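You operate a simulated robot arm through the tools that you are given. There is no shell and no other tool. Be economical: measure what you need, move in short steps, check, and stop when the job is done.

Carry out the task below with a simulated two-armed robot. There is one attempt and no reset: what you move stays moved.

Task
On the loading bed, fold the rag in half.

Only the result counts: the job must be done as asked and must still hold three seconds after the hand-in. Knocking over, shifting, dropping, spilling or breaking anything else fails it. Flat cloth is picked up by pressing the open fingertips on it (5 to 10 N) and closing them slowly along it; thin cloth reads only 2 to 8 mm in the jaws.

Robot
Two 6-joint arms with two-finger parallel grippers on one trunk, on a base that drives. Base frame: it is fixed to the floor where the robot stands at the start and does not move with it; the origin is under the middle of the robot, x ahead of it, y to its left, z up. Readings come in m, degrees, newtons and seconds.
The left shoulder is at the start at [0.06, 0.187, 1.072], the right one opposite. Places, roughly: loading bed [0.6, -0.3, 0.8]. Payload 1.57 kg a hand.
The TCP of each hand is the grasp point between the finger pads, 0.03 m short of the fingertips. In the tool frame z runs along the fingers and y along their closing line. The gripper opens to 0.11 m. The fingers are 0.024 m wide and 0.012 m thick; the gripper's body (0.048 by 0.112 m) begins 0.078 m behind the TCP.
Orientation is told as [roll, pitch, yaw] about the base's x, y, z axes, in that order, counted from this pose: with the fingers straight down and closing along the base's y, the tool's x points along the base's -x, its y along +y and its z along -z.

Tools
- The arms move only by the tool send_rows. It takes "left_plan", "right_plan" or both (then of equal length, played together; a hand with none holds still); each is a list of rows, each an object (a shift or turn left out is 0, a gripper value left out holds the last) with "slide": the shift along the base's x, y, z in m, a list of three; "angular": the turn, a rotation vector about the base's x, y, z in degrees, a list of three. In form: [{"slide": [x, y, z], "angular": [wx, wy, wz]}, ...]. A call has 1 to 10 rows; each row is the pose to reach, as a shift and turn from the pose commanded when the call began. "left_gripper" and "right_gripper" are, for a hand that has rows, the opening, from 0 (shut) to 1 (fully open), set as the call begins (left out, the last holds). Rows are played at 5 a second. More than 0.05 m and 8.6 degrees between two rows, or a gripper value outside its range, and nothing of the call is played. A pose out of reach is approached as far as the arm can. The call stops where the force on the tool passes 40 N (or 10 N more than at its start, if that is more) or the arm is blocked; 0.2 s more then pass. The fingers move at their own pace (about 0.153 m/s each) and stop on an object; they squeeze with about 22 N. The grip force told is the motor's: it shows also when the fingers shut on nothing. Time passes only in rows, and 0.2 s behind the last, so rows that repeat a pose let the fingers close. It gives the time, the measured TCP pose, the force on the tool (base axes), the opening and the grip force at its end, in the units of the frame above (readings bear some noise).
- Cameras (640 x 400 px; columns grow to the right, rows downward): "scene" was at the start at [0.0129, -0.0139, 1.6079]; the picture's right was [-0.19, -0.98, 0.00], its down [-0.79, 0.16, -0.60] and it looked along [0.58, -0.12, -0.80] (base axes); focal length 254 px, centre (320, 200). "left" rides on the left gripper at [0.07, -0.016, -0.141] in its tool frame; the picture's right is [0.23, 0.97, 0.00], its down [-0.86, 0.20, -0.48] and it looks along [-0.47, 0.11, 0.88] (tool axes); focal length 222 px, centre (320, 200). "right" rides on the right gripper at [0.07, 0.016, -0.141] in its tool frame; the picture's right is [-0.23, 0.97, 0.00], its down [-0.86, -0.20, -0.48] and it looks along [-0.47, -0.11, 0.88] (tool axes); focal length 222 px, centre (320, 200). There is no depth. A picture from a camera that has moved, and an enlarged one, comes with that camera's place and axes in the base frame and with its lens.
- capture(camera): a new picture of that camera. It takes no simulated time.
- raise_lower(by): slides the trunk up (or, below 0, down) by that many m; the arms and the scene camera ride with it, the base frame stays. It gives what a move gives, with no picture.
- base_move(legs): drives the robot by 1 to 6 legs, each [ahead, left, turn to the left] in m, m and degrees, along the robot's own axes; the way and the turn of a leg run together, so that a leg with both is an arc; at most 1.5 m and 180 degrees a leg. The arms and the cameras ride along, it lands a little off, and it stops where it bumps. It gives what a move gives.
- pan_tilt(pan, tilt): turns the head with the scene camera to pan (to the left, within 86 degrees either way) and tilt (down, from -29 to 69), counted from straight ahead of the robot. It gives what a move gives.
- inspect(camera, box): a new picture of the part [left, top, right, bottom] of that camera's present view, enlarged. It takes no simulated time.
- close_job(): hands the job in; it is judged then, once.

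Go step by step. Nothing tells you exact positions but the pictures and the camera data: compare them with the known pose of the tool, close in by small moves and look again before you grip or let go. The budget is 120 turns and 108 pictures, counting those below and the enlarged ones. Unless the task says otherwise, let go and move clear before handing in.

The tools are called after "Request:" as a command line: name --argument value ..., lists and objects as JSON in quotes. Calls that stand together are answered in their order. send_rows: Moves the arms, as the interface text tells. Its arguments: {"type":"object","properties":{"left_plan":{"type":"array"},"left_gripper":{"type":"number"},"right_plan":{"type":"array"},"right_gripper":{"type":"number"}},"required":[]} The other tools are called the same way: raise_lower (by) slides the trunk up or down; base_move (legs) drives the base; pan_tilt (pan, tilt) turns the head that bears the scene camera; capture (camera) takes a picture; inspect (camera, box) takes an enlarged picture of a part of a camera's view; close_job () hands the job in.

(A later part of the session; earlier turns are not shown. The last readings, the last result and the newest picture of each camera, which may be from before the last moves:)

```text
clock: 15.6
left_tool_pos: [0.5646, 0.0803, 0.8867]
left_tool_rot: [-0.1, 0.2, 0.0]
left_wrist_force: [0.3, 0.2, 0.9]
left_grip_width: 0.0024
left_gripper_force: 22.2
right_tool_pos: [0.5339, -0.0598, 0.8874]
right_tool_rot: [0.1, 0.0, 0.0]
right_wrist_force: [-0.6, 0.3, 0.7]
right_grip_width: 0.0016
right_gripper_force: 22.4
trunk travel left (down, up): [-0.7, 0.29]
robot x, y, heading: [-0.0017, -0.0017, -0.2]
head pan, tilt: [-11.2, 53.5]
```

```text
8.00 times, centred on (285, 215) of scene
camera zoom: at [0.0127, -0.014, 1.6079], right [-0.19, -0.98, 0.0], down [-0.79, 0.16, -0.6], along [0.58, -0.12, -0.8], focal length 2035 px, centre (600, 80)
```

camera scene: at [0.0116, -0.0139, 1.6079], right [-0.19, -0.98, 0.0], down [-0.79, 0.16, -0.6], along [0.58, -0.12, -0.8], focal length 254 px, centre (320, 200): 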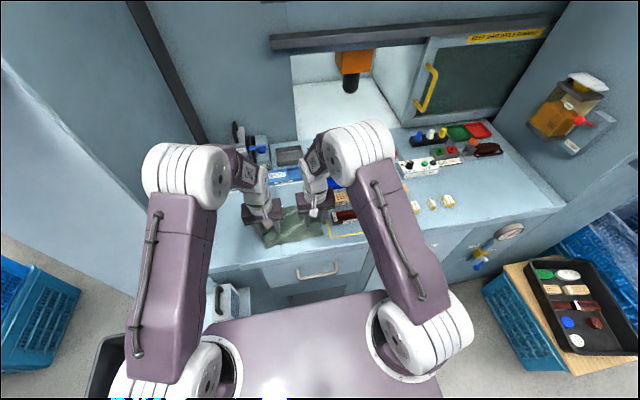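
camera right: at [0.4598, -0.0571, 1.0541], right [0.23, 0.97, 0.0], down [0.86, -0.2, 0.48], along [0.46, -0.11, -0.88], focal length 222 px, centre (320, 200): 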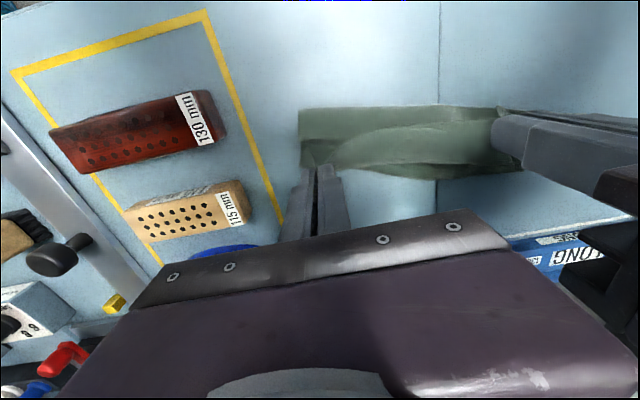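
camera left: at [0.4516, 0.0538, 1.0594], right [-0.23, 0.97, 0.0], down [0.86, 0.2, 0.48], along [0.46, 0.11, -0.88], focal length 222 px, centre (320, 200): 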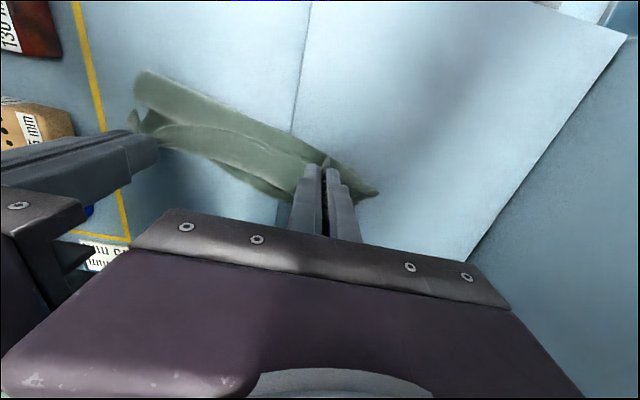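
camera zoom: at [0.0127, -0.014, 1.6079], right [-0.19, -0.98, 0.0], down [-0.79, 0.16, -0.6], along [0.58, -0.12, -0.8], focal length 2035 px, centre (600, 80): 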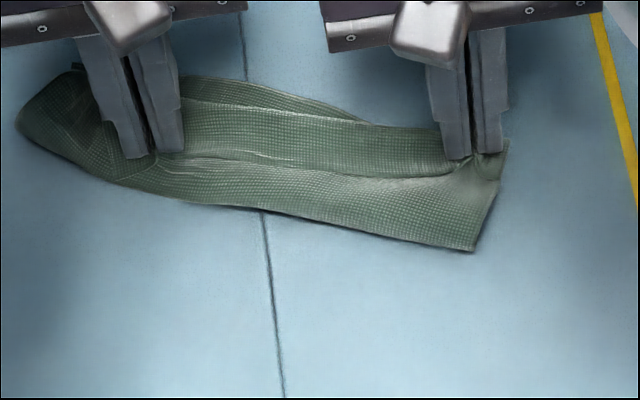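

The edge is down on the other layer. I'll lower to light contact and open slowly, so the gathers spread out again, then lift and look.

Request:
send_rows --left_plan '[{"slide": [0, 0, -0.002]}, {"slide": [0, 0, -0.003]}]' --right_plan '[{"slide": [0, 0, -0.002]}, {"slide": [0, 0, -0.003]}]'

Request:
send_rows --left_plan '[{"slide": [0, 0, 0]}]' --right_plan '[{"slide": [0, 0, 0]}]' --left_gripper 0.1 --right_gripper 0.1

Request:
send_rows --left_plan '[{"slide": [0, 0, 0]}]' --right_plan '[{"slide": [0, 0, 0]}]' --left_gripper 0.25 --right_gripper 0.25

Request:
send_rows --left_plan '[{"slide": [0, 0, 0.02]}, {"slide": [0, 0, 0.05]}, {"slide": [-0.02, 0.03, 0.09]}, {"slide": [-0.05, 0.06, 0.12]}, {"slide": [-0.08, 0.09, 0.15]}, {"slide": [-0.11, 0.11, 0.15]}, {"slide": [-0.13, 0.13, 0.15]}]' --right_plan '[{"slide": [0, 0, 0.02]}, {"slide": [0, 0, 0.05]}, {"slide": [-0.02, -0.03, 0.09]}, {"slide": [-0.05, -0.06, 0.12]}, {"slide": [-0.08, -0.09, 0.15]}, {"slide": [-0.11, -0.11, 0.15]}, {"slide": [-0.13, -0.13, 0.15]}]'

Request:
inspect --camera "scene" --box '[240, 180, 336, 240]'

Request:
capture --camera "left"

Request:
capture --camera "right"

```text
clock: 16.2
left_tool_pos: [0.5638, 0.0795, 0.884]
left_tool_rot: [-0.1, 0.2, 0.0]
left_wrist_force: [1.2, -0.2, 1.5]
left_grip_width: 0.0024
left_gripper_force: 22.1
right_tool_pos: [0.5328, -0.0593, 0.8852]
right_tool_rot: [0.0, 0.1, 0.0]
right_wrist_force: [0.6, -0.5, 4.1]
right_grip_width: 0.0016
right_gripper_force: 21.7
trunk travel left (down, up): [-0.7, 0.29]
robot x, y, heading: [-0.0016, 0.001, 0.3]
head pan, tilt: [-11.2, 53.5]
```

```text
clock: 16.6
left_tool_pos: [0.5636, 0.0802, 0.8831]
left_tool_rot: [0.0, 0.2, 0.0]
left_wrist_force: [0.1, -0.3, 1.9]
left_grip_width: 0.0102
left_gripper_force: 0.2
right_tool_pos: [0.5333, -0.0592, 0.8851]
right_tool_rot: [0.1, 0.1, -0.1]
right_wrist_force: [0.5, -0.8, 0.7]
right_grip_width: 0.0107
right_gripper_force: 0.1
trunk travel left (down, up): [-0.7, 0.29]
robot x, y, heading: [-0.0048, -0.0029, -0.2]
head pan, tilt: [-11.2, 53.5]
```

```text
clock: 17.0
left_tool_pos: [0.5635, 0.0818, 0.8836]
left_tool_rot: [-0.1, 0.1, 0.0]
left_wrist_force: [0.3, 0.7, 1.1]
left_grip_width: 0.0268
left_gripper_force: 0.1
right_tool_pos: [0.5336, -0.0595, 0.8845]
right_tool_rot: [0.1, 0.1, 0.1]
right_wrist_force: [1.0, 0.2, 1.4]
right_grip_width: 0.0274
right_gripper_force: 0.1
trunk travel left (down, up): [-0.7, 0.29]
robot x, y, heading: [-0.0007, -0.002, 0.3]
head pan, tilt: [-11.2, 53.5]
```

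```text
refused: row 3 steps farther than a row can; nothing moved
```

```text
6.67 times, centred on (288, 210) of scene
camera zoom: at [0.0126, -0.0141, 1.6079], right [-0.19, -0.98, 0.0], down [-0.79, 0.16, -0.6], along [0.58, -0.12, -0.8], focal length 1696 px, centre (533, 133)
```

zoom: 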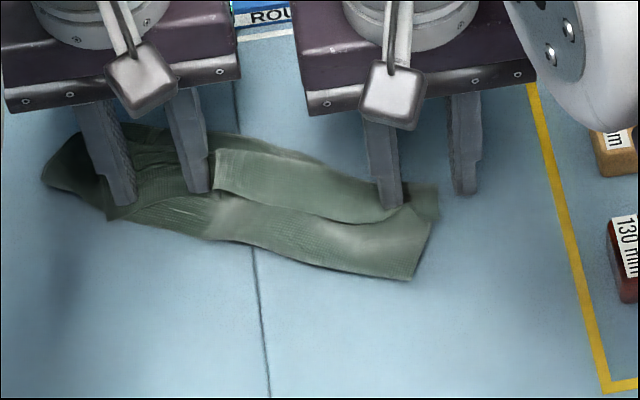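

```text
71 pictures are left
camera left: at [0.4943, 0.0639, 1.026], right [-0.23, 0.97, 0.0], down [0.86, 0.2, 0.47], along [0.46, 0.11, -0.88], focal length 222 px, centre (320, 200)
```

left: 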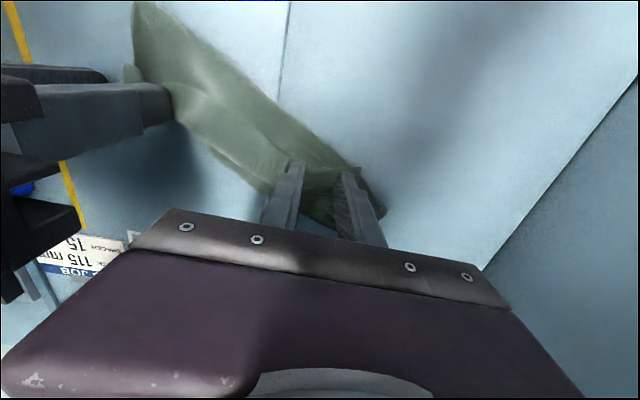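

```text
70 pictures are left
camera right: at [0.465, -0.0437, 1.0263], right [0.23, 0.97, 0.0], down [0.86, -0.2, 0.48], along [0.46, -0.11, -0.88], focal length 222 px, centre (320, 200)
```

right: 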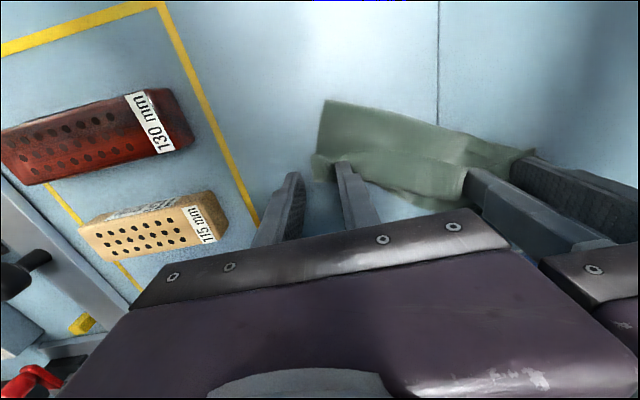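

Both hands have let go and the rag is bunched and rotated. I'm lifting clear in smaller steps for a proper look.

Request:
send_rows --left_plan '[{"slide": [0, 0, 0.02]}, {"slide": [0, 0, 0.05]}, {"slide": [-0.015, 0.015, 0.08]}, {"slide": [-0.035, 0.04, 0.1]}, {"slide": [-0.06, 0.065, 0.12]}, {"slide": [-0.085, 0.09, 0.14]}, {"slide": [-0.11, 0.115, 0.14]}, {"slide": [-0.135, 0.14, 0.14]}]' --right_plan '[{"slide": [0, 0, 0.02]}, {"slide": [0, 0, 0.05]}, {"slide": [-0.015, -0.015, 0.08]}, {"slide": [-0.035, -0.04, 0.1]}, {"slide": [-0.06, -0.065, 0.12]}, {"slide": [-0.085, -0.09, 0.14]}, {"slide": [-0.11, -0.115, 0.14]}, {"slide": [-0.135, -0.14, 0.14]}]'

Request:
inspect --camera "scene" --box '[240, 180, 336, 240]'

Request:
capture --camera "left"

Request:
capture --camera "right"

```text
clock: 18.8
left_tool_pos: [0.4263, 0.2204, 1.0244]
left_tool_rot: [-0.2, 0.1, -0.1]
left_wrist_force: [-0.3, 0.3, 0.6]
left_grip_width: 0.0277
left_gripper_force: 0.0
right_tool_pos: [0.3964, -0.2012, 1.0253]
right_tool_rot: [0.1, 0.1, 0.0]
right_wrist_force: [-0.5, -0.5, -0.1]
right_grip_width: 0.0278
right_gripper_force: 0.1
trunk travel left (down, up): [-0.7, 0.29]
robot x, y, heading: [-0.0005, -0.0002, 0.0]
head pan, tilt: [-11.2, 53.5]
```

```text
6.67 times, centred on (288, 210) of scene
camera zoom: at [0.0103, -0.0141, 1.6079], right [-0.19, -0.98, 0.0], down [-0.79, 0.16, -0.6], along [0.59, -0.12, -0.8], focal length 1696 px, centre (533, 133)
```

zoom: 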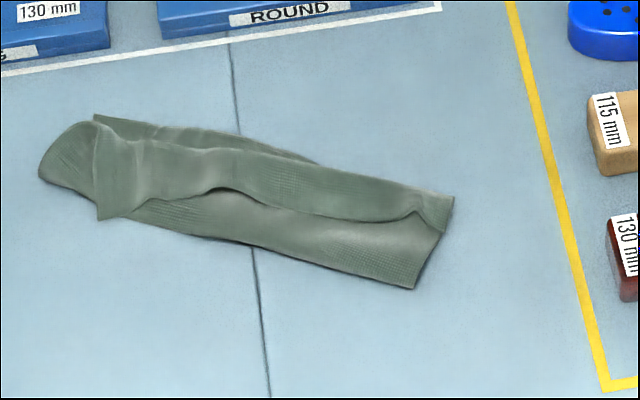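

```text
68 pictures are left
camera left: at [0.3573, 0.2054, 1.1671], right [-0.23, 0.97, 0.0], down [0.86, 0.2, 0.48], along [0.46, 0.11, -0.88], focal length 222 px, centre (320, 200)
```

left: 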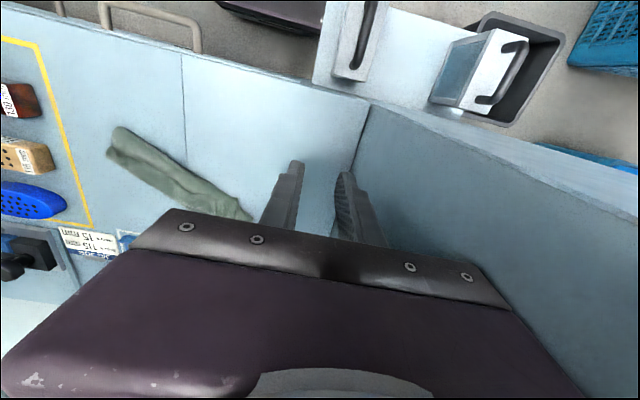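

```text
67 pictures are left
camera right: at [0.3285, -0.1848, 1.1671], right [0.23, 0.97, 0.0], down [0.86, -0.2, 0.48], along [0.47, -0.11, -0.88], focal length 222 px, centre (320, 200)
```

right: 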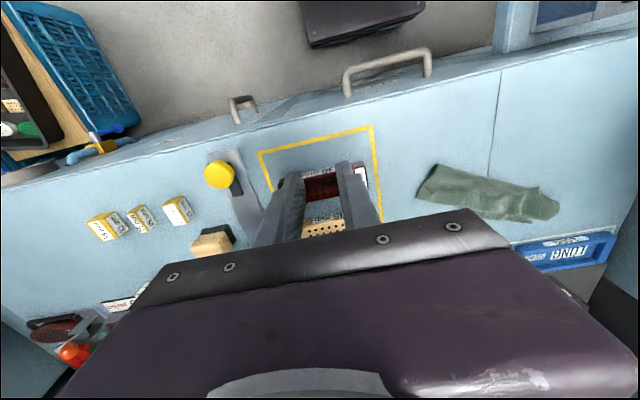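

The edge I carried over has flipped back under: corner D lies near (.55,.11), about 7 cm short of A(.62,.11). I'm zooming in tightly to understand the layers before fixing it.

Request:
inspect --camera "scene" --box '[244, 192, 276, 212]'

Request:
inspect --camera "scene" --box '[278, 200, 314, 226]'

Request:
inspect --camera "right" --box '[400, 150, 576, 260]'

Request:
inspect --camera "left" --box '[90, 110, 282, 230]'

```text
16.00 times, centred on (260, 202) of scene
camera zoom: at [0.0103, -0.0141, 1.6079], right [-0.19, -0.98, 0.0], down [-0.79, 0.16, -0.6], along [0.59, -0.12, -0.8], focal length 4070 px, centre (1280, 168)
```

zoom: 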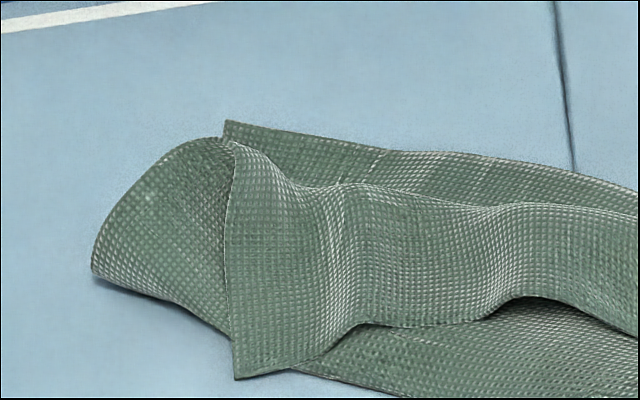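

```text
15.38 times, centred on (296, 213) of scene
camera zoom: at [0.0103, -0.0141, 1.6079], right [-0.19, -0.98, 0.0], down [-0.79, 0.16, -0.6], along [0.59, -0.12, -0.8], focal length 3914 px, centre (689, 0)
```

zoom: 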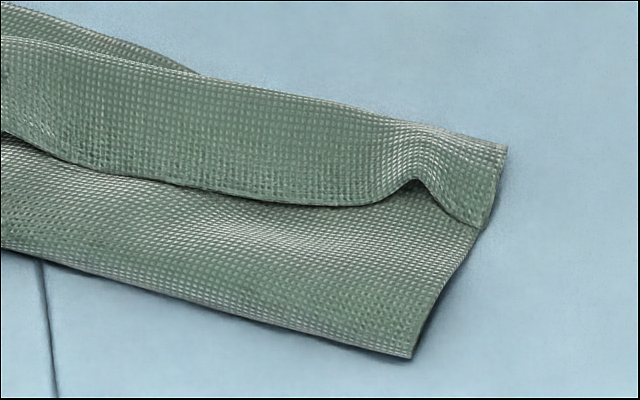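

```text
3.64 times, centred on (488, 205) of right
camera zoom: at [0.3285, -0.1848, 1.1671], right [0.23, 0.97, 0.0], down [0.86, -0.2, 0.48], along [0.47, -0.11, -0.88], focal length 808 px, centre (-291, 182)
```

zoom: 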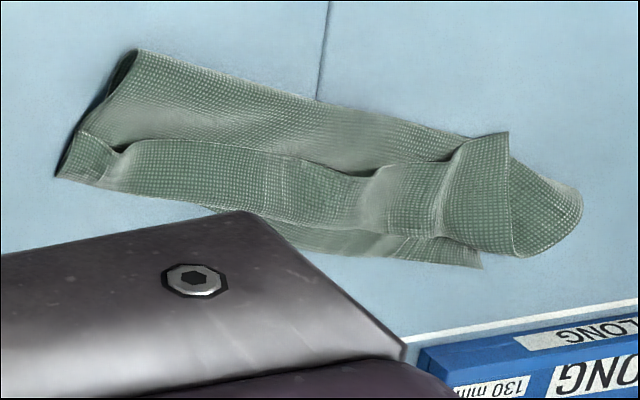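

```text
3.33 times, centred on (186, 170) of left
camera zoom: at [0.3573, 0.2054, 1.1671], right [-0.23, 0.97, 0.0], down [0.86, 0.2, 0.48], along [0.46, 0.11, -0.88], focal length 740 px, centre (767, 300)
```

zoom: 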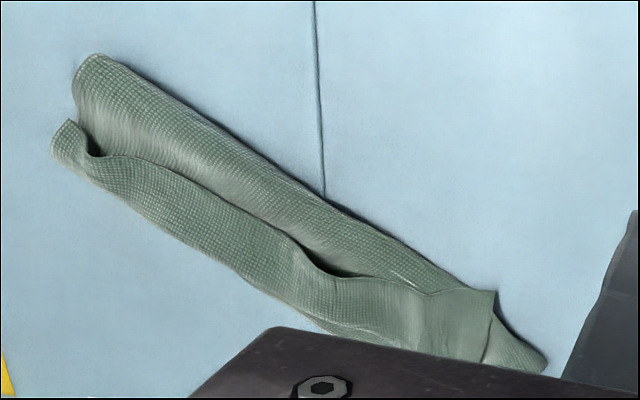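

The rag is a zigzag, with the carried edge tucked back towards me. I'll re-grip that free edge near D and C, lift until the rag hangs straight, then lay it down folded with the crease away from me so the edge is not twisted.

Request:
send_rows --left_plan '[{"slide": [0.02, -0.019, -0.01]}, {"slide": [0.04, -0.038, -0.025]}, {"slide": [0.06, -0.057, -0.045]}, {"slide": [0.08, -0.076, -0.065]}, {"slide": [0.1, -0.095, -0.085]}, {"slide": [0.118, -0.114, -0.105]}, {"slide": [0.136, -0.132, -0.124]}, {"slide": [0.136, -0.132, -0.124]}]' --right_plan '[{"slide": [0.018, 0.022, -0.01], "angular": [0, 0, -4]}, {"slide": [0.036, 0.044, -0.025], "angular": [0, 0, -8]}, {"slide": [0.054, 0.066, -0.045], "angular": [0, 0, -12]}, {"slide": [0.072, 0.088, -0.065], "angular": [0, 0, -16]}, {"slide": [0.09, 0.11, -0.085], "angular": [0, 0, -20]}, {"slide": [0.108, 0.132, -0.105], "angular": [0, 0, -23]}, {"slide": [0.126, 0.153, -0.125], "angular": [0, 0, -26]}, {"slide": [0.126, 0.153, -0.125], "angular": [0, 0, -26]}]' --left_gripper 0.26 --right_gripper 0.26

Request:
capture --camera "left"

Request:
capture --camera "right"

Request:
inspect --camera "scene" --box '[240, 170, 336, 230]'

```text
clock: 20.6
left_tool_pos: [0.5647, 0.0911, 0.8989]
left_tool_rot: [-0.2, 0.2, 0.0]
left_wrist_force: [-0.8, 0.6, 0.2]
left_grip_width: 0.0286
left_gripper_force: 0.0
right_tool_pos: [0.5204, -0.0463, 0.9]
right_tool_rot: [0.1, 0.1, -26.0]
right_wrist_force: [-1.1, 0.2, -0.2]
right_grip_width: 0.0285
right_gripper_force: 0.1
trunk travel left (down, up): [-0.7, 0.29]
robot x, y, heading: [0.0024, -0.001, 0.2]
head pan, tilt: [-11.2, 53.5]
```

```text
62 pictures are left
camera left: at [0.4945, 0.0737, 1.0417], right [-0.23, 0.97, 0.0], down [0.86, 0.2, 0.47], along [0.46, 0.11, -0.88], focal length 222 px, centre (320, 200)
```

left: 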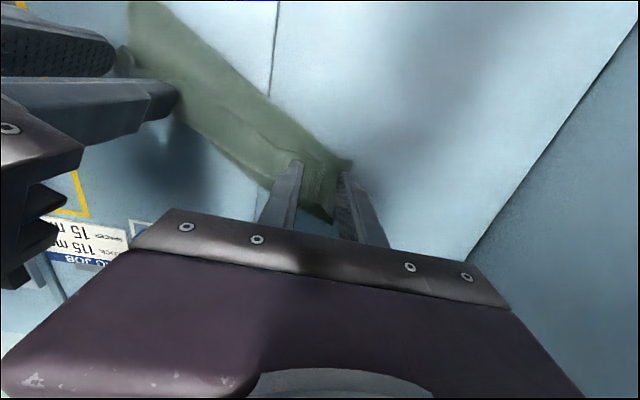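

```text
61 pictures are left
camera right: at [0.467, -0.0009, 1.0419], right [0.63, 0.78, 0.0], down [0.68, -0.56, 0.48], along [0.37, -0.3, -0.88], focal length 222 px, centre (320, 200)
```

right: 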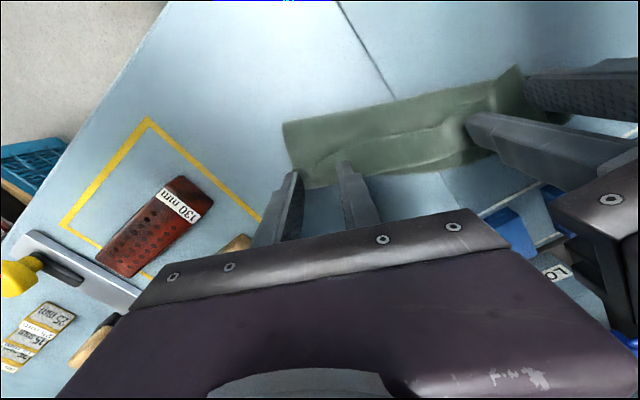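

```text
6.67 times, centred on (288, 200) of scene
camera zoom: at [0.0116, -0.0142, 1.6079], right [-0.19, -0.98, 0.0], down [-0.79, 0.16, -0.6], along [0.58, -0.12, -0.8], focal length 1696 px, centre (533, 200)
```

zoom: 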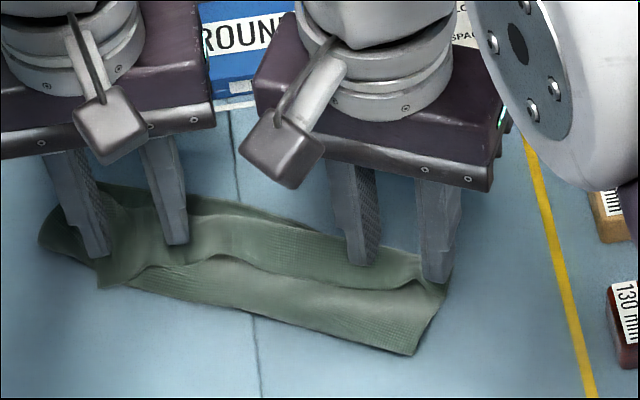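

Both hands hover over the flap's edge. I'm checking the fingertip placement close up.

Request:
inspect --camera "left" --box '[230, 110, 400, 220]'

Request:
inspect --camera "right" --box '[260, 100, 430, 210]'

```text
3.64 times, centred on (315, 165) of left
camera zoom: at [0.4945, 0.0737, 1.0417], right [-0.23, 0.97, 0.0], down [0.86, 0.2, 0.47], along [0.46, 0.11, -0.88], focal length 808 px, centre (338, 327)
```

zoom: 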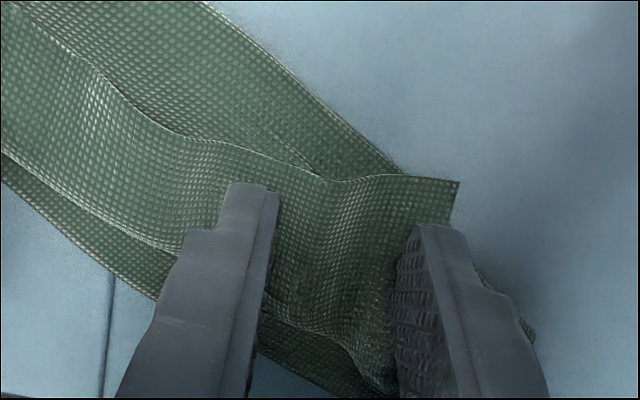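

```text
3.64 times, centred on (345, 155) of right
camera zoom: at [0.467, -0.0009, 1.0419], right [0.63, 0.78, 0.0], down [0.68, -0.56, 0.48], along [0.37, -0.3, -0.88], focal length 808 px, centre (229, 364)
```

zoom: 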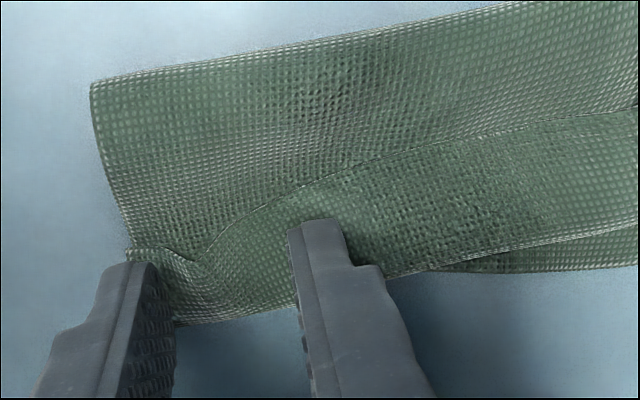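

I'm shifting both hands so the pads straddle the free edge, and descending to light contact.

Request:
send_rows --left_plan '[{"slide": [-0.009, -0.006, -0.004]}, {"slide": [-0.009, -0.006, -0.009]}, {"slide": [-0.009, -0.006, -0.013]}, {"slide": [-0.009, -0.006, -0.013]}]' --right_plan '[{"slide": [-0.004, 0.008, -0.004], "angular": [0, 0, 6]}, {"slide": [-0.004, 0.008, -0.009], "angular": [0, 0, 6]}, {"slide": [-0.004, 0.008, -0.014], "angular": [0, 0, 6]}, {"slide": [-0.004, 0.008, -0.014], "angular": [0, 0, 6]}]'

Request:
inspect --camera "left" --box '[230, 110, 400, 220]'

Request:
inspect --camera "right" --box '[260, 100, 430, 210]'

```text
clock: 21.6
left_tool_pos: [0.5557, 0.0824, 0.8854]
left_tool_rot: [-0.1, 0.2, -0.1]
left_wrist_force: [0.0, 0.5, 1.0]
left_grip_width: 0.0286
left_gripper_force: 0.0
right_tool_pos: [0.5207, -0.0388, 0.8872]
right_tool_rot: [0.1, 0.1, -20.0]
right_wrist_force: [0.9, 0.1, 0.4]
right_grip_width: 0.0287
right_gripper_force: 0.1
trunk travel left (down, up): [-0.7, 0.29]
robot x, y, heading: [0.0051, -0.0004, 0.1]
head pan, tilt: [-11.2, 53.5]
```

```text
3.64 times, centred on (315, 165) of left
camera zoom: at [0.4865, 0.0668, 1.0286], right [-0.23, 0.97, 0.0], down [0.86, 0.2, 0.47], along [0.46, 0.11, -0.88], focal length 808 px, centre (338, 327)
```

zoom: 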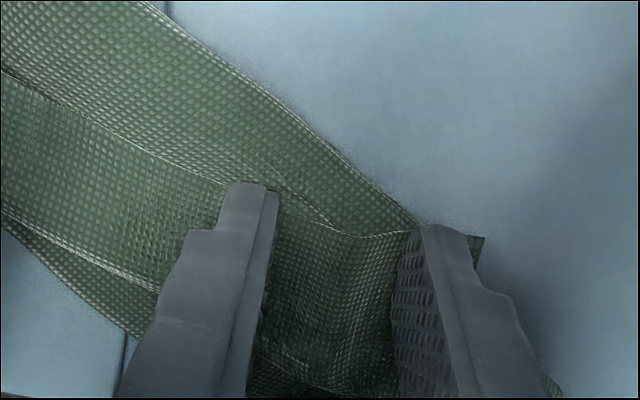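

```text
3.64 times, centred on (345, 155) of right
camera zoom: at [0.4616, 0.0006, 1.028], right [0.55, 0.84, 0.0], down [0.74, -0.48, 0.48], along [0.4, -0.26, -0.88], focal length 808 px, centre (229, 364)
```

zoom: 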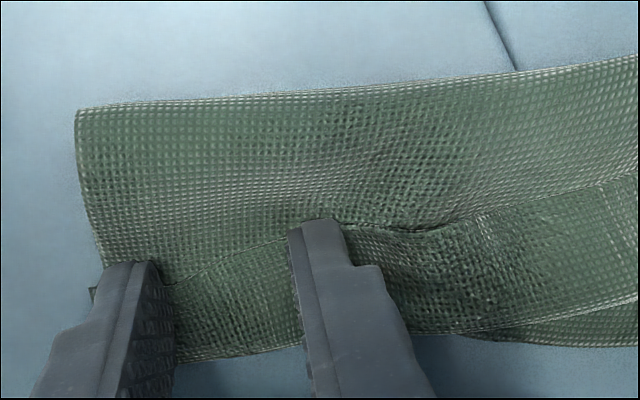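

The fingers overlap the free edge well. I'm pressing down to a few newtons.

Request:
send_rows --left_plan '[{"slide": [0, 0, -0.002]}, {"slide": [0, 0, -0.003]}]' --right_plan '[{"slide": [0, 0, -0.002]}, {"slide": [0, 0, -0.003]}]'

```text
clock: 22.2
left_tool_pos: [0.5554, 0.0827, 0.8831]
left_tool_rot: [-0.1, 0.2, 0.1]
left_wrist_force: [-0.4, 0.8, 1.0]
left_grip_width: 0.0287
left_gripper_force: 0.0
right_tool_pos: [0.5202, -0.0377, 0.8833]
right_tool_rot: [0.1, 0.0, -20.0]
right_wrist_force: [0.5, -0.8, 4.4]
right_grip_width: 0.0286
right_gripper_force: 0.0
trunk travel left (down, up): [-0.7, 0.29]
robot x, y, heading: [-0.0027, -0.0004, -0.3]
head pan, tilt: [-11.2, 53.5]
```

Request:
send_rows --left_plan '[{"slide": [0, 0, -0.001]}, {"slide": [0, 0, -0.0015]}]' --right_plan '[{"slide": [0, 0, 0]}, {"slide": [0, 0, 0]}]'

```text
clock: 22.8
left_tool_pos: [0.5558, 0.0818, 0.8827]
left_tool_rot: [-0.1, 0.2, 0.0]
left_wrist_force: [0.8, -0.1, 6.5]
left_grip_width: 0.0287
left_gripper_force: 0.2
right_tool_pos: [0.5195, -0.0378, 0.8841]
right_tool_rot: [0.1, 0.0, -20.0]
right_wrist_force: [0.9, -0.3, 4.3]
right_grip_width: 0.0286
right_gripper_force: 0.0
trunk travel left (down, up): [-0.7, 0.29]
robot x, y, heading: [-0.0004, 0.0012, 0.0]
head pan, tilt: [-11.2, 53.5]
```

Both presses are light, at 4–6.5 N. I'm closing slowly.

Request:
send_rows --left_plan '[{"slide": [0, 0, 0]}]' --right_plan '[{"slide": [0, 0, 0]}]' --left_gripper 0.19 --right_gripper 0.19

Request:
send_rows --left_plan '[{"slide": [0, 0, 0]}]' --right_plan '[{"slide": [0, 0, 0]}]' --left_gripper 0.12 --right_gripper 0.12

Request:
send_rows --left_plan '[{"slide": [0, 0, 0]}]' --right_plan '[{"slide": [0, 0, 0]}]' --left_gripper 0.06 --right_gripper 0.06

Request:
send_rows --left_plan '[{"slide": [0, 0, 0]}, {"slide": [0, 0, 0]}]' --right_plan '[{"slide": [0, 0, 0]}, {"slide": [0, 0, 0]}]' --left_gripper 0.0 --right_gripper 0.0

Request:
send_rows --left_plan '[{"slide": [0, 0, 0.015]}, {"slide": [0, 0, 0.03]}, {"slide": [0, 0, 0.045]}]' --right_plan '[{"slide": [0, 0, 0.015]}, {"slide": [0, 0, 0.03]}, {"slide": [0, 0, 0.045]}]'

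Request:
capture --camera "left"

Request:
inspect --camera "right" --box '[240, 60, 560, 260]'

Request:
inspect --camera "scene" --box '[240, 170, 336, 230]'

```text
clock: 23.2
left_tool_pos: [0.5548, 0.0823, 0.8835]
left_tool_rot: [-0.1, 0.1, 0.0]
left_wrist_force: [0.5, -1.4, 10.0]
left_grip_width: 0.0203
left_gripper_force: 0.0
right_tool_pos: [0.5199, -0.038, 0.8827]
right_tool_rot: [0.2, 0.1, -20.0]
right_wrist_force: [1.3, -0.1, 4.2]
right_grip_width: 0.0203
right_gripper_force: 0.1
trunk travel left (down, up): [-0.7, 0.29]
robot x, y, heading: [0.0024, -0.0007, 0.2]
head pan, tilt: [-11.2, 53.5]
```

```text
clock: 23.6
left_tool_pos: [0.5541, 0.0828, 0.8829]
left_tool_rot: [-0.1, 0.0, -0.1]
left_wrist_force: [0.7, -1.9, 9.8]
left_grip_width: 0.0134
left_gripper_force: 0.0
right_tool_pos: [0.5198, -0.0387, 0.8831]
right_tool_rot: [0.1, 0.2, -20.0]
right_wrist_force: [0.6, -0.3, 4.4]
right_grip_width: 0.0127
right_gripper_force: 0.1
trunk travel left (down, up): [-0.7, 0.29]
robot x, y, heading: [-0.0019, 0.0, 0.0]
head pan, tilt: [-11.2, 53.5]
```

```text
clock: 24.0
left_tool_pos: [0.555, 0.0819, 0.883]
left_tool_rot: [-0.1, 0.1, 0.0]
left_wrist_force: [0.5, 0.0, 11.8]
left_grip_width: 0.0071
left_gripper_force: 0.4
right_tool_pos: [0.5191, -0.0383, 0.8832]
right_tool_rot: [0.1, 0.0, -20.0]
right_wrist_force: [-0.5, 1.0, 3.7]
right_grip_width: 0.0067
right_gripper_force: 0.4
trunk travel left (down, up): [-0.7, 0.29]
robot x, y, heading: [-0.0019, -0.0006, -0.1]
head pan, tilt: [-11.2, 53.5]
```

```text
clock: 24.6
left_tool_pos: [0.5554, 0.0825, 0.8827]
left_tool_rot: [-0.1, 0.0, 0.0]
left_wrist_force: [-0.2, -0.1, 11.3]
left_grip_width: 0.0024
left_gripper_force: 21.7
right_tool_pos: [0.52, -0.0373, 0.8831]
right_tool_rot: [0.1, 0.0, -20.0]
right_wrist_force: [-0.1, 1.3, 3.5]
right_grip_width: 0.0024
right_gripper_force: 21.9
trunk travel left (down, up): [-0.7, 0.29]
robot x, y, heading: [0.0007, -0.0001, -0.2]
head pan, tilt: [-11.2, 53.5]
```

```text
clock: 25.4
left_tool_pos: [0.5551, 0.0822, 0.9271]
left_tool_rot: [-0.1, 0.3, 0.0]
left_wrist_force: [-0.6, 1.0, -0.7]
left_grip_width: 0.0026
left_gripper_force: 21.8
right_tool_pos: [0.5206, -0.0367, 0.9275]
right_tool_rot: [0.0, 0.1, -20.1]
right_wrist_force: [-1.0, -0.1, 0.6]
right_grip_width: 0.0025
right_gripper_force: 22.1
trunk travel left (down, up): [-0.7, 0.29]
robot x, y, heading: [0.0042, -0.0019, -0.1]
head pan, tilt: [-11.2, 53.5]
```

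```text
55 pictures are left
camera left: at [0.4863, 0.0657, 1.0689], right [-0.23, 0.97, 0.0], down [0.86, 0.2, 0.47], along [0.46, 0.11, -0.88], focal length 222 px, centre (320, 200)
```

left: 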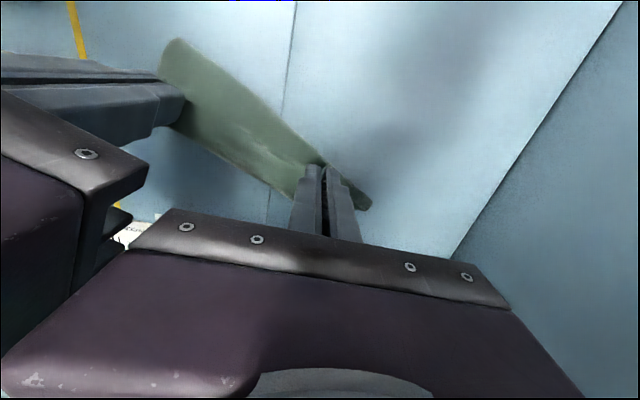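

```text
2.00 times, centred on (400, 160) of right
camera zoom: at [0.4622, 0.0019, 1.069], right [0.55, 0.84, 0.0], down [0.74, -0.48, 0.48], along [0.4, -0.26, -0.88], focal length 444 px, centre (160, 280)
```

zoom: 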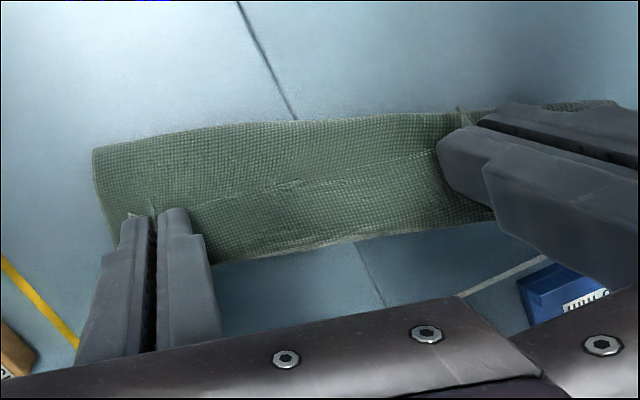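

```text
6.67 times, centred on (288, 200) of scene
camera zoom: at [0.013, -0.014, 1.6078], right [-0.19, -0.98, 0.0], down [-0.79, 0.16, -0.6], along [0.58, -0.12, -0.8], focal length 1696 px, centre (533, 200)
```

zoom: 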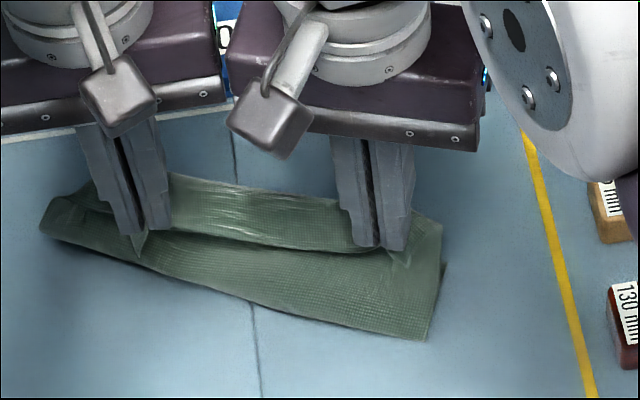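

The top edge is gripped cleanly in both hands. I'm raising it until the rag hangs free, squaring it to the robot.

Request:
send_rows --left_plan '[{"slide": [-0.005, 0, 0.025]}, {"slide": [-0.01, 0, 0.05]}, {"slide": [-0.02, -0.003, 0.075]}, {"slide": [-0.03, -0.006, 0.1]}, {"slide": [-0.045, -0.01, 0.125]}, {"slide": [-0.055, -0.014, 0.15]}, {"slide": [-0.055, -0.014, 0.15]}]' --right_plan '[{"slide": [0, 0, 0.025]}, {"slide": [0, 0, 0.05], "angular": [0, 0, 4]}, {"slide": [-0.005, -0.004, 0.075], "angular": [0, 0, 8]}, {"slide": [-0.01, -0.008, 0.1], "angular": [0, 0, 12]}, {"slide": [-0.015, -0.014, 0.125], "angular": [0, 0, 16]}, {"slide": [-0.02, -0.019, 0.15], "angular": [0, 0, 20]}, {"slide": [-0.02, -0.019, 0.15], "angular": [0, 0, 20]}]'

Request:
capture --camera "left"

Request:
capture --camera "right"

Request:
inspect --camera "scene" --box '[220, 130, 380, 230]'

```text
clock: 27.0
left_tool_pos: [0.5003, 0.068, 1.077]
left_tool_rot: [-0.1, 0.3, 0.0]
left_wrist_force: [-1.0, -0.6, -0.2]
left_grip_width: 0.0025
left_gripper_force: 22.6
right_tool_pos: [0.5018, -0.0565, 1.0758]
right_tool_rot: [0.2, 0.1, 0.1]
right_wrist_force: [0.1, 0.7, 0.9]
right_grip_width: 0.0023
right_gripper_force: 22.3
trunk travel left (down, up): [-0.7, 0.29]
robot x, y, heading: [0.0022, -0.0023, -0.2]
head pan, tilt: [-11.2, 53.5]
```

```text
52 pictures are left
camera left: at [0.4313, 0.0518, 1.2191], right [-0.23, 0.97, 0.0], down [0.86, 0.2, 0.47], along [0.46, 0.11, -0.88], focal length 222 px, centre (320, 200)
```

left: 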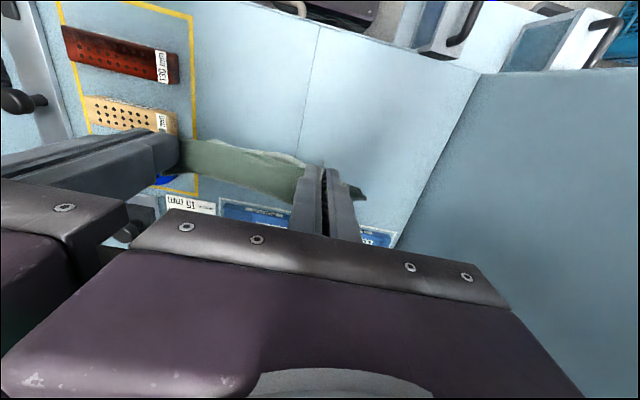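

```text
51 pictures are left
camera right: at [0.433, -0.0404, 1.2184], right [0.23, 0.97, 0.0], down [0.86, -0.2, 0.48], along [0.46, -0.11, -0.88], focal length 222 px, centre (320, 200)
```

right: 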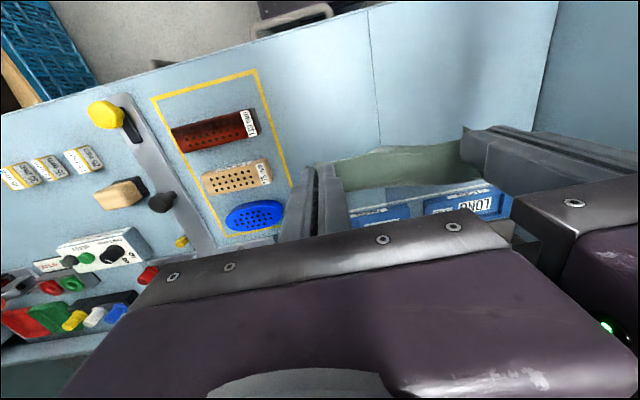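

```text
4.00 times, centred on (300, 180) of scene
camera zoom: at [0.0141, -0.0136, 1.6079], right [-0.19, -0.98, 0.0], down [-0.79, 0.16, -0.59], along [0.58, -0.12, -0.8], focal length 1018 px, centre (400, 280)
```

zoom: 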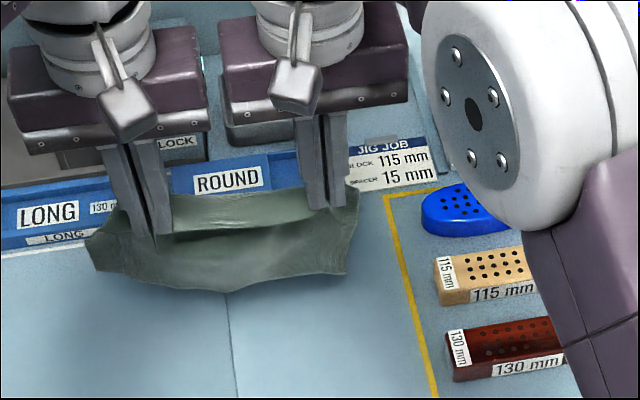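

The rag is off the table. I'm looking closely to see whether it hangs as a single layer.

Request:
inspect --camera "scene" --box '[236, 165, 316, 215]'

Request:
inspect --camera "right" --box '[300, 110, 492, 230]'

Request:
inspect --camera "left" --box '[160, 110, 384, 250]'

```text
8.00 times, centred on (276, 190) of scene
camera zoom: at [0.0141, -0.0136, 1.6079], right [-0.19, -0.98, 0.0], down [-0.79, 0.16, -0.59], along [0.58, -0.12, -0.8], focal length 2035 px, centre (672, 280)
```

zoom: 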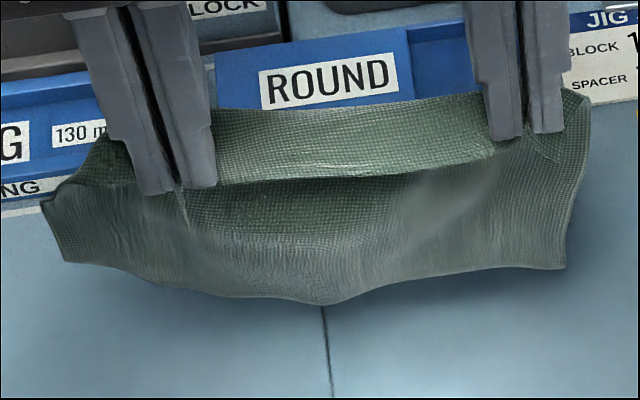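

```text
3.33 times, centred on (396, 170) of right
camera zoom: at [0.433, -0.0404, 1.2184], right [0.23, 0.97, 0.0], down [0.86, -0.2, 0.48], along [0.46, -0.11, -0.88], focal length 740 px, centre (67, 300)
```

zoom: 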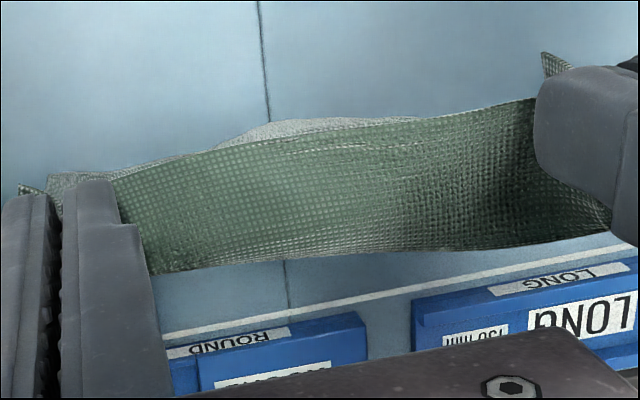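

```text
2.86 times, centred on (272, 180) of left
camera zoom: at [0.4313, 0.0518, 1.2191], right [-0.23, 0.97, 0.0], down [0.86, 0.2, 0.47], along [0.46, 0.11, -0.88], focal length 635 px, centre (457, 257)
```

zoom: 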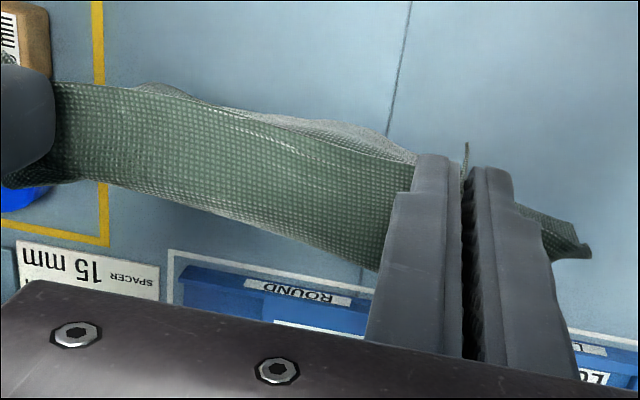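

It hangs as one layer, leaving the jaws forward (+x) and then down, which suits a fold with the crease on the far side. I'm moving back 4 cm and lowering until the bottom edge is nearly on the table.

Request:
send_rows --left_plan '[{"slide": [-0.013, 0, -0.02]}, {"slide": [-0.026, 0, -0.04]}, {"slide": [-0.04, 0, -0.06]}, {"slide": [-0.04, 0, -0.075]}, {"slide": [-0.04, 0, -0.075]}, {"slide": [-0.04, 0, -0.075]}]' --right_plan '[{"slide": [-0.013, 0, -0.02]}, {"slide": [-0.026, 0, -0.04]}, {"slide": [-0.04, 0, -0.06]}, {"slide": [-0.04, 0, -0.075]}, {"slide": [-0.04, 0, -0.075]}, {"slide": [-0.04, 0, -0.075]}]'

Request:
inspect --camera "scene" --box '[220, 160, 348, 240]'

Request:
inspect --camera "right" --box '[280, 80, 504, 220]'

```text
clock: 28.4
left_tool_pos: [0.4598, 0.0674, 1.0018]
left_tool_rot: [-0.1, 0.2, -0.1]
left_wrist_force: [0.1, -0.2, 0.8]
left_grip_width: 0.0022
left_gripper_force: 22.1
right_tool_pos: [0.4585, -0.0552, 1.0012]
right_tool_rot: [0.1, 0.1, 0.0]
right_wrist_force: [-1.3, 0.9, -0.6]
right_grip_width: 0.0024
right_gripper_force: 22.3
trunk travel left (down, up): [-0.7, 0.29]
robot x, y, heading: [-0.0008, 0.0004, 0.0]
head pan, tilt: [-11.2, 53.5]
```

```text
5.00 times, centred on (284, 200) of scene
camera zoom: at [0.0127, -0.014, 1.6079], right [-0.19, -0.98, 0.0], down [-0.79, 0.16, -0.6], along [0.58, -0.12, -0.8], focal length 1272 px, centre (500, 200)
```

zoom: 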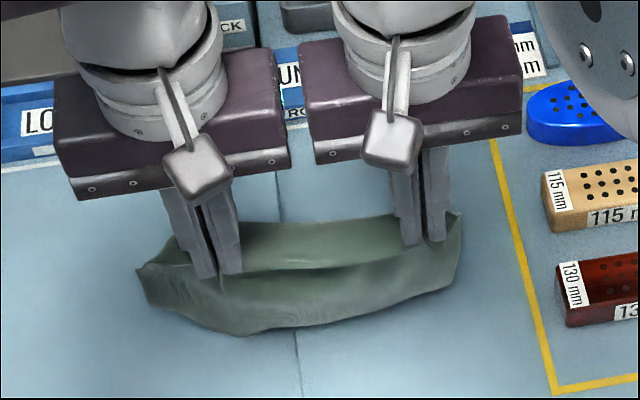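

```text
2.86 times, centred on (392, 150) of right
camera zoom: at [0.391, -0.0393, 1.1431], right [0.23, 0.97, 0.0], down [0.86, -0.2, 0.48], along [0.46, -0.11, -0.88], focal length 635 px, centre (114, 343)
```

zoom: 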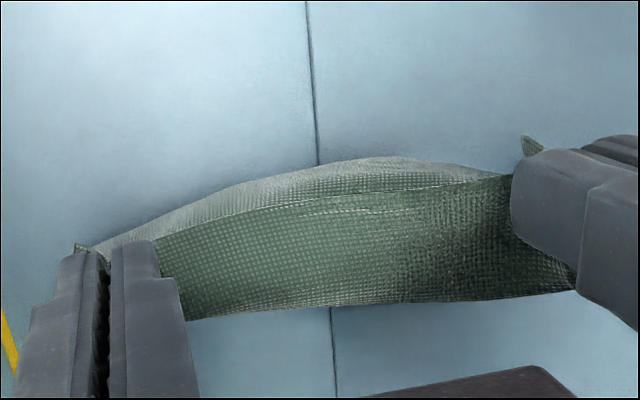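

The bottom edge is almost under the grips (x≈.47–.48). I'm lowering slowly with a slight forward bulge so the slack folds away from me.

Request:
send_rows --left_plan '[{"slide": [0.005, 0, -0.012]}, {"slide": [0.012, 0, -0.024]}, {"slide": [0.019, 0, -0.036]}, {"slide": [0.024, 0, -0.048]}, {"slide": [0.026, 0, -0.06]}, {"slide": [0.026, 0, -0.072]}, {"slide": [0.024, 0, -0.082]}, {"slide": [0.024, 0, -0.082]}]' --right_plan '[{"slide": [0.005, 0, -0.012]}, {"slide": [0.012, 0, -0.024]}, {"slide": [0.019, 0, -0.036]}, {"slide": [0.024, 0, -0.048]}, {"slide": [0.026, 0, -0.06]}, {"slide": [0.026, 0, -0.072]}, {"slide": [0.024, 0, -0.082]}, {"slide": [0.024, 0, -0.082]}]'

Request:
inspect --camera "scene" --box '[220, 160, 348, 240]'

Request:
inspect --camera "right" --box '[280, 80, 504, 220]'

Request:
inspect --camera "left" --box '[160, 80, 400, 230]'

```text
clock: 30.2
left_tool_pos: [0.4848, 0.0695, 0.9207]
left_tool_rot: [-0.2, 0.3, 0.0]
left_wrist_force: [-0.2, -0.2, -0.5]
left_grip_width: 0.002
left_gripper_force: 21.8
right_tool_pos: [0.4855, -0.0564, 0.9193]
right_tool_rot: [0.1, 0.1, 0.0]
right_wrist_force: [-0.1, -0.4, 0.0]
right_grip_width: 0.002
right_gripper_force: 22.1
trunk travel left (down, up): [-0.7, 0.29]
robot x, y, heading: [-0.0012, -0.0031, 0.0]
head pan, tilt: [-11.2, 53.5]
```

```text
5.00 times, centred on (284, 200) of scene
camera zoom: at [0.0129, -0.0139, 1.6079], right [-0.19, -0.98, 0.0], down [-0.79, 0.16, -0.6], along [0.58, -0.12, -0.8], focal length 1272 px, centre (500, 200)
```

zoom: 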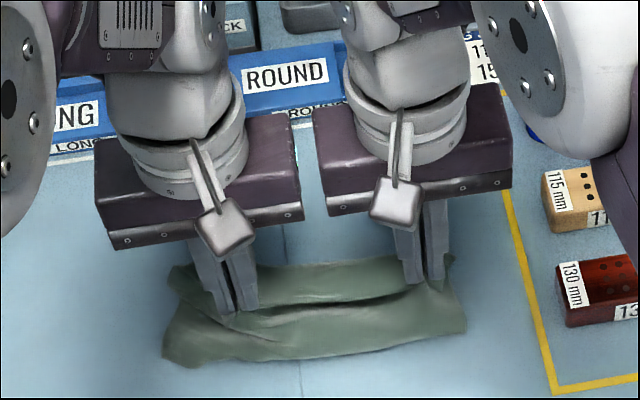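

```text
2.86 times, centred on (392, 150) of right
camera zoom: at [0.4164, -0.0398, 1.0617], right [0.23, 0.97, 0.0], down [0.86, -0.2, 0.48], along [0.46, -0.11, -0.88], focal length 635 px, centre (114, 343)
```

zoom: 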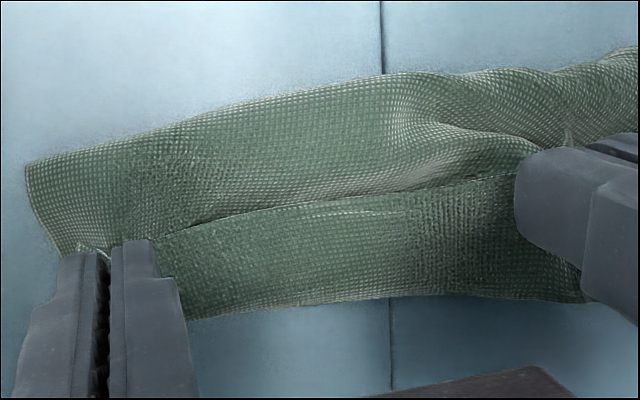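

```text
2.67 times, centred on (280, 155) of left
camera zoom: at [0.4156, 0.0521, 1.0626], right [-0.23, 0.97, 0.0], down [0.86, 0.2, 0.47], along [0.46, 0.11, -0.88], focal length 592 px, centre (427, 320)
```

zoom: 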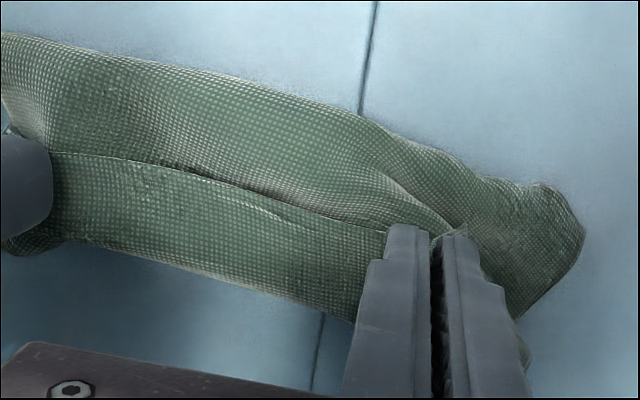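

This is the shape I wanted: the bottom layer's near edge is at x≈.455–.463 and the crease is on the far side. I'm bringing the top edge back over that near edge and down.

Request:
send_rows --left_plan '[{"slide": [-0.004, 0.002, -0.007]}, {"slide": [-0.009, 0.004, -0.015]}, {"slide": [-0.014, 0.006, -0.023]}, {"slide": [-0.017, 0.007, -0.03]}, {"slide": [-0.017, 0.007, -0.034]}, {"slide": [-0.017, 0.007, -0.034]}]' --right_plan '[{"slide": [-0.006, 0.002, -0.007]}, {"slide": [-0.012, 0.004, -0.015]}, {"slide": [-0.018, 0.006, -0.023]}, {"slide": [-0.023, 0.006, -0.029]}, {"slide": [-0.023, 0.006, -0.033]}, {"slide": [-0.023, 0.006, -0.033]}]'

Request:
inspect --camera "scene" --box '[220, 170, 348, 250]'

Request:
inspect --camera "right" --box '[280, 80, 504, 220]'

Request:
inspect --camera "left" --box '[160, 80, 400, 230]'

```text
clock: 31.6
left_tool_pos: [0.4674, 0.076, 0.8865]
left_tool_rot: [0.0, 0.3, 0.0]
left_wrist_force: [-0.3, 0.0, 0.9]
left_grip_width: 0.002
left_gripper_force: 22.3
right_tool_pos: [0.4623, -0.0504, 0.8872]
right_tool_rot: [0.1, 0.0, 0.0]
right_wrist_force: [0.2, 1.9, 0.5]
right_grip_width: 0.0022
right_gripper_force: 22.1
trunk travel left (down, up): [-0.7, 0.29]
robot x, y, heading: [0.0002, -0.0009, 0.1]
head pan, tilt: [-11.2, 53.5]
```

```text
5.00 times, centred on (284, 210) of scene
camera zoom: at [0.0126, -0.0138, 1.6079], right [-0.19, -0.98, 0.0], down [-0.79, 0.16, -0.6], along [0.58, -0.12, -0.8], focal length 1272 px, centre (500, 150)
```

zoom: 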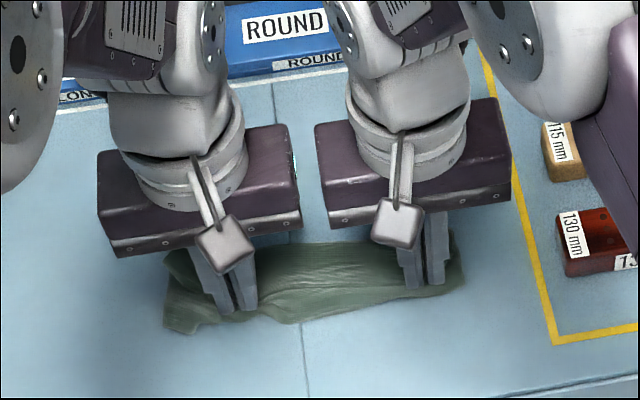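

```text
2.86 times, centred on (392, 150) of right
camera zoom: at [0.3938, -0.0348, 1.0293], right [0.23, 0.97, 0.0], down [0.86, -0.2, 0.48], along [0.46, -0.11, -0.88], focal length 635 px, centre (114, 343)
```

zoom: 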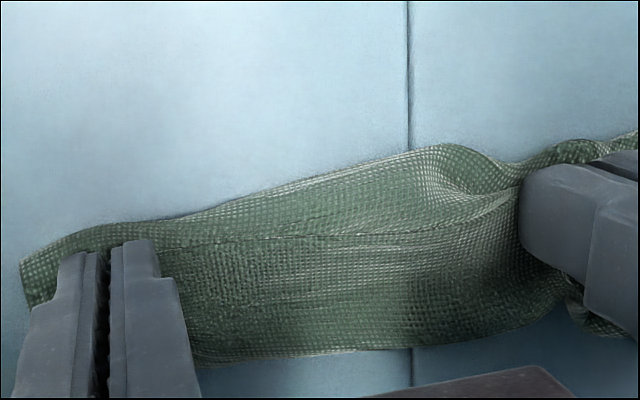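

```text
2.67 times, centred on (280, 155) of left
camera zoom: at [0.3981, 0.0592, 1.0289], right [-0.23, 0.97, 0.0], down [0.86, 0.2, 0.48], along [0.46, 0.11, -0.88], focal length 592 px, centre (427, 320)
```

zoom: 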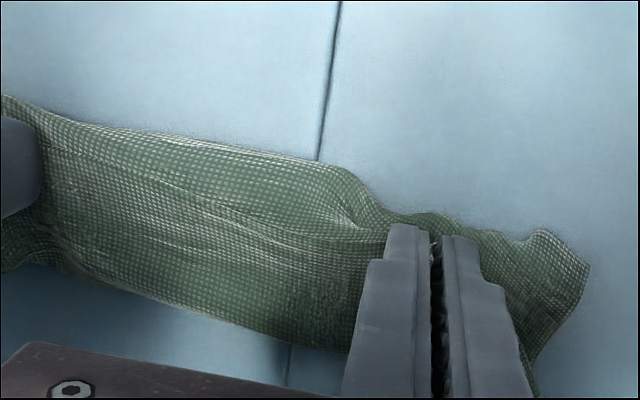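

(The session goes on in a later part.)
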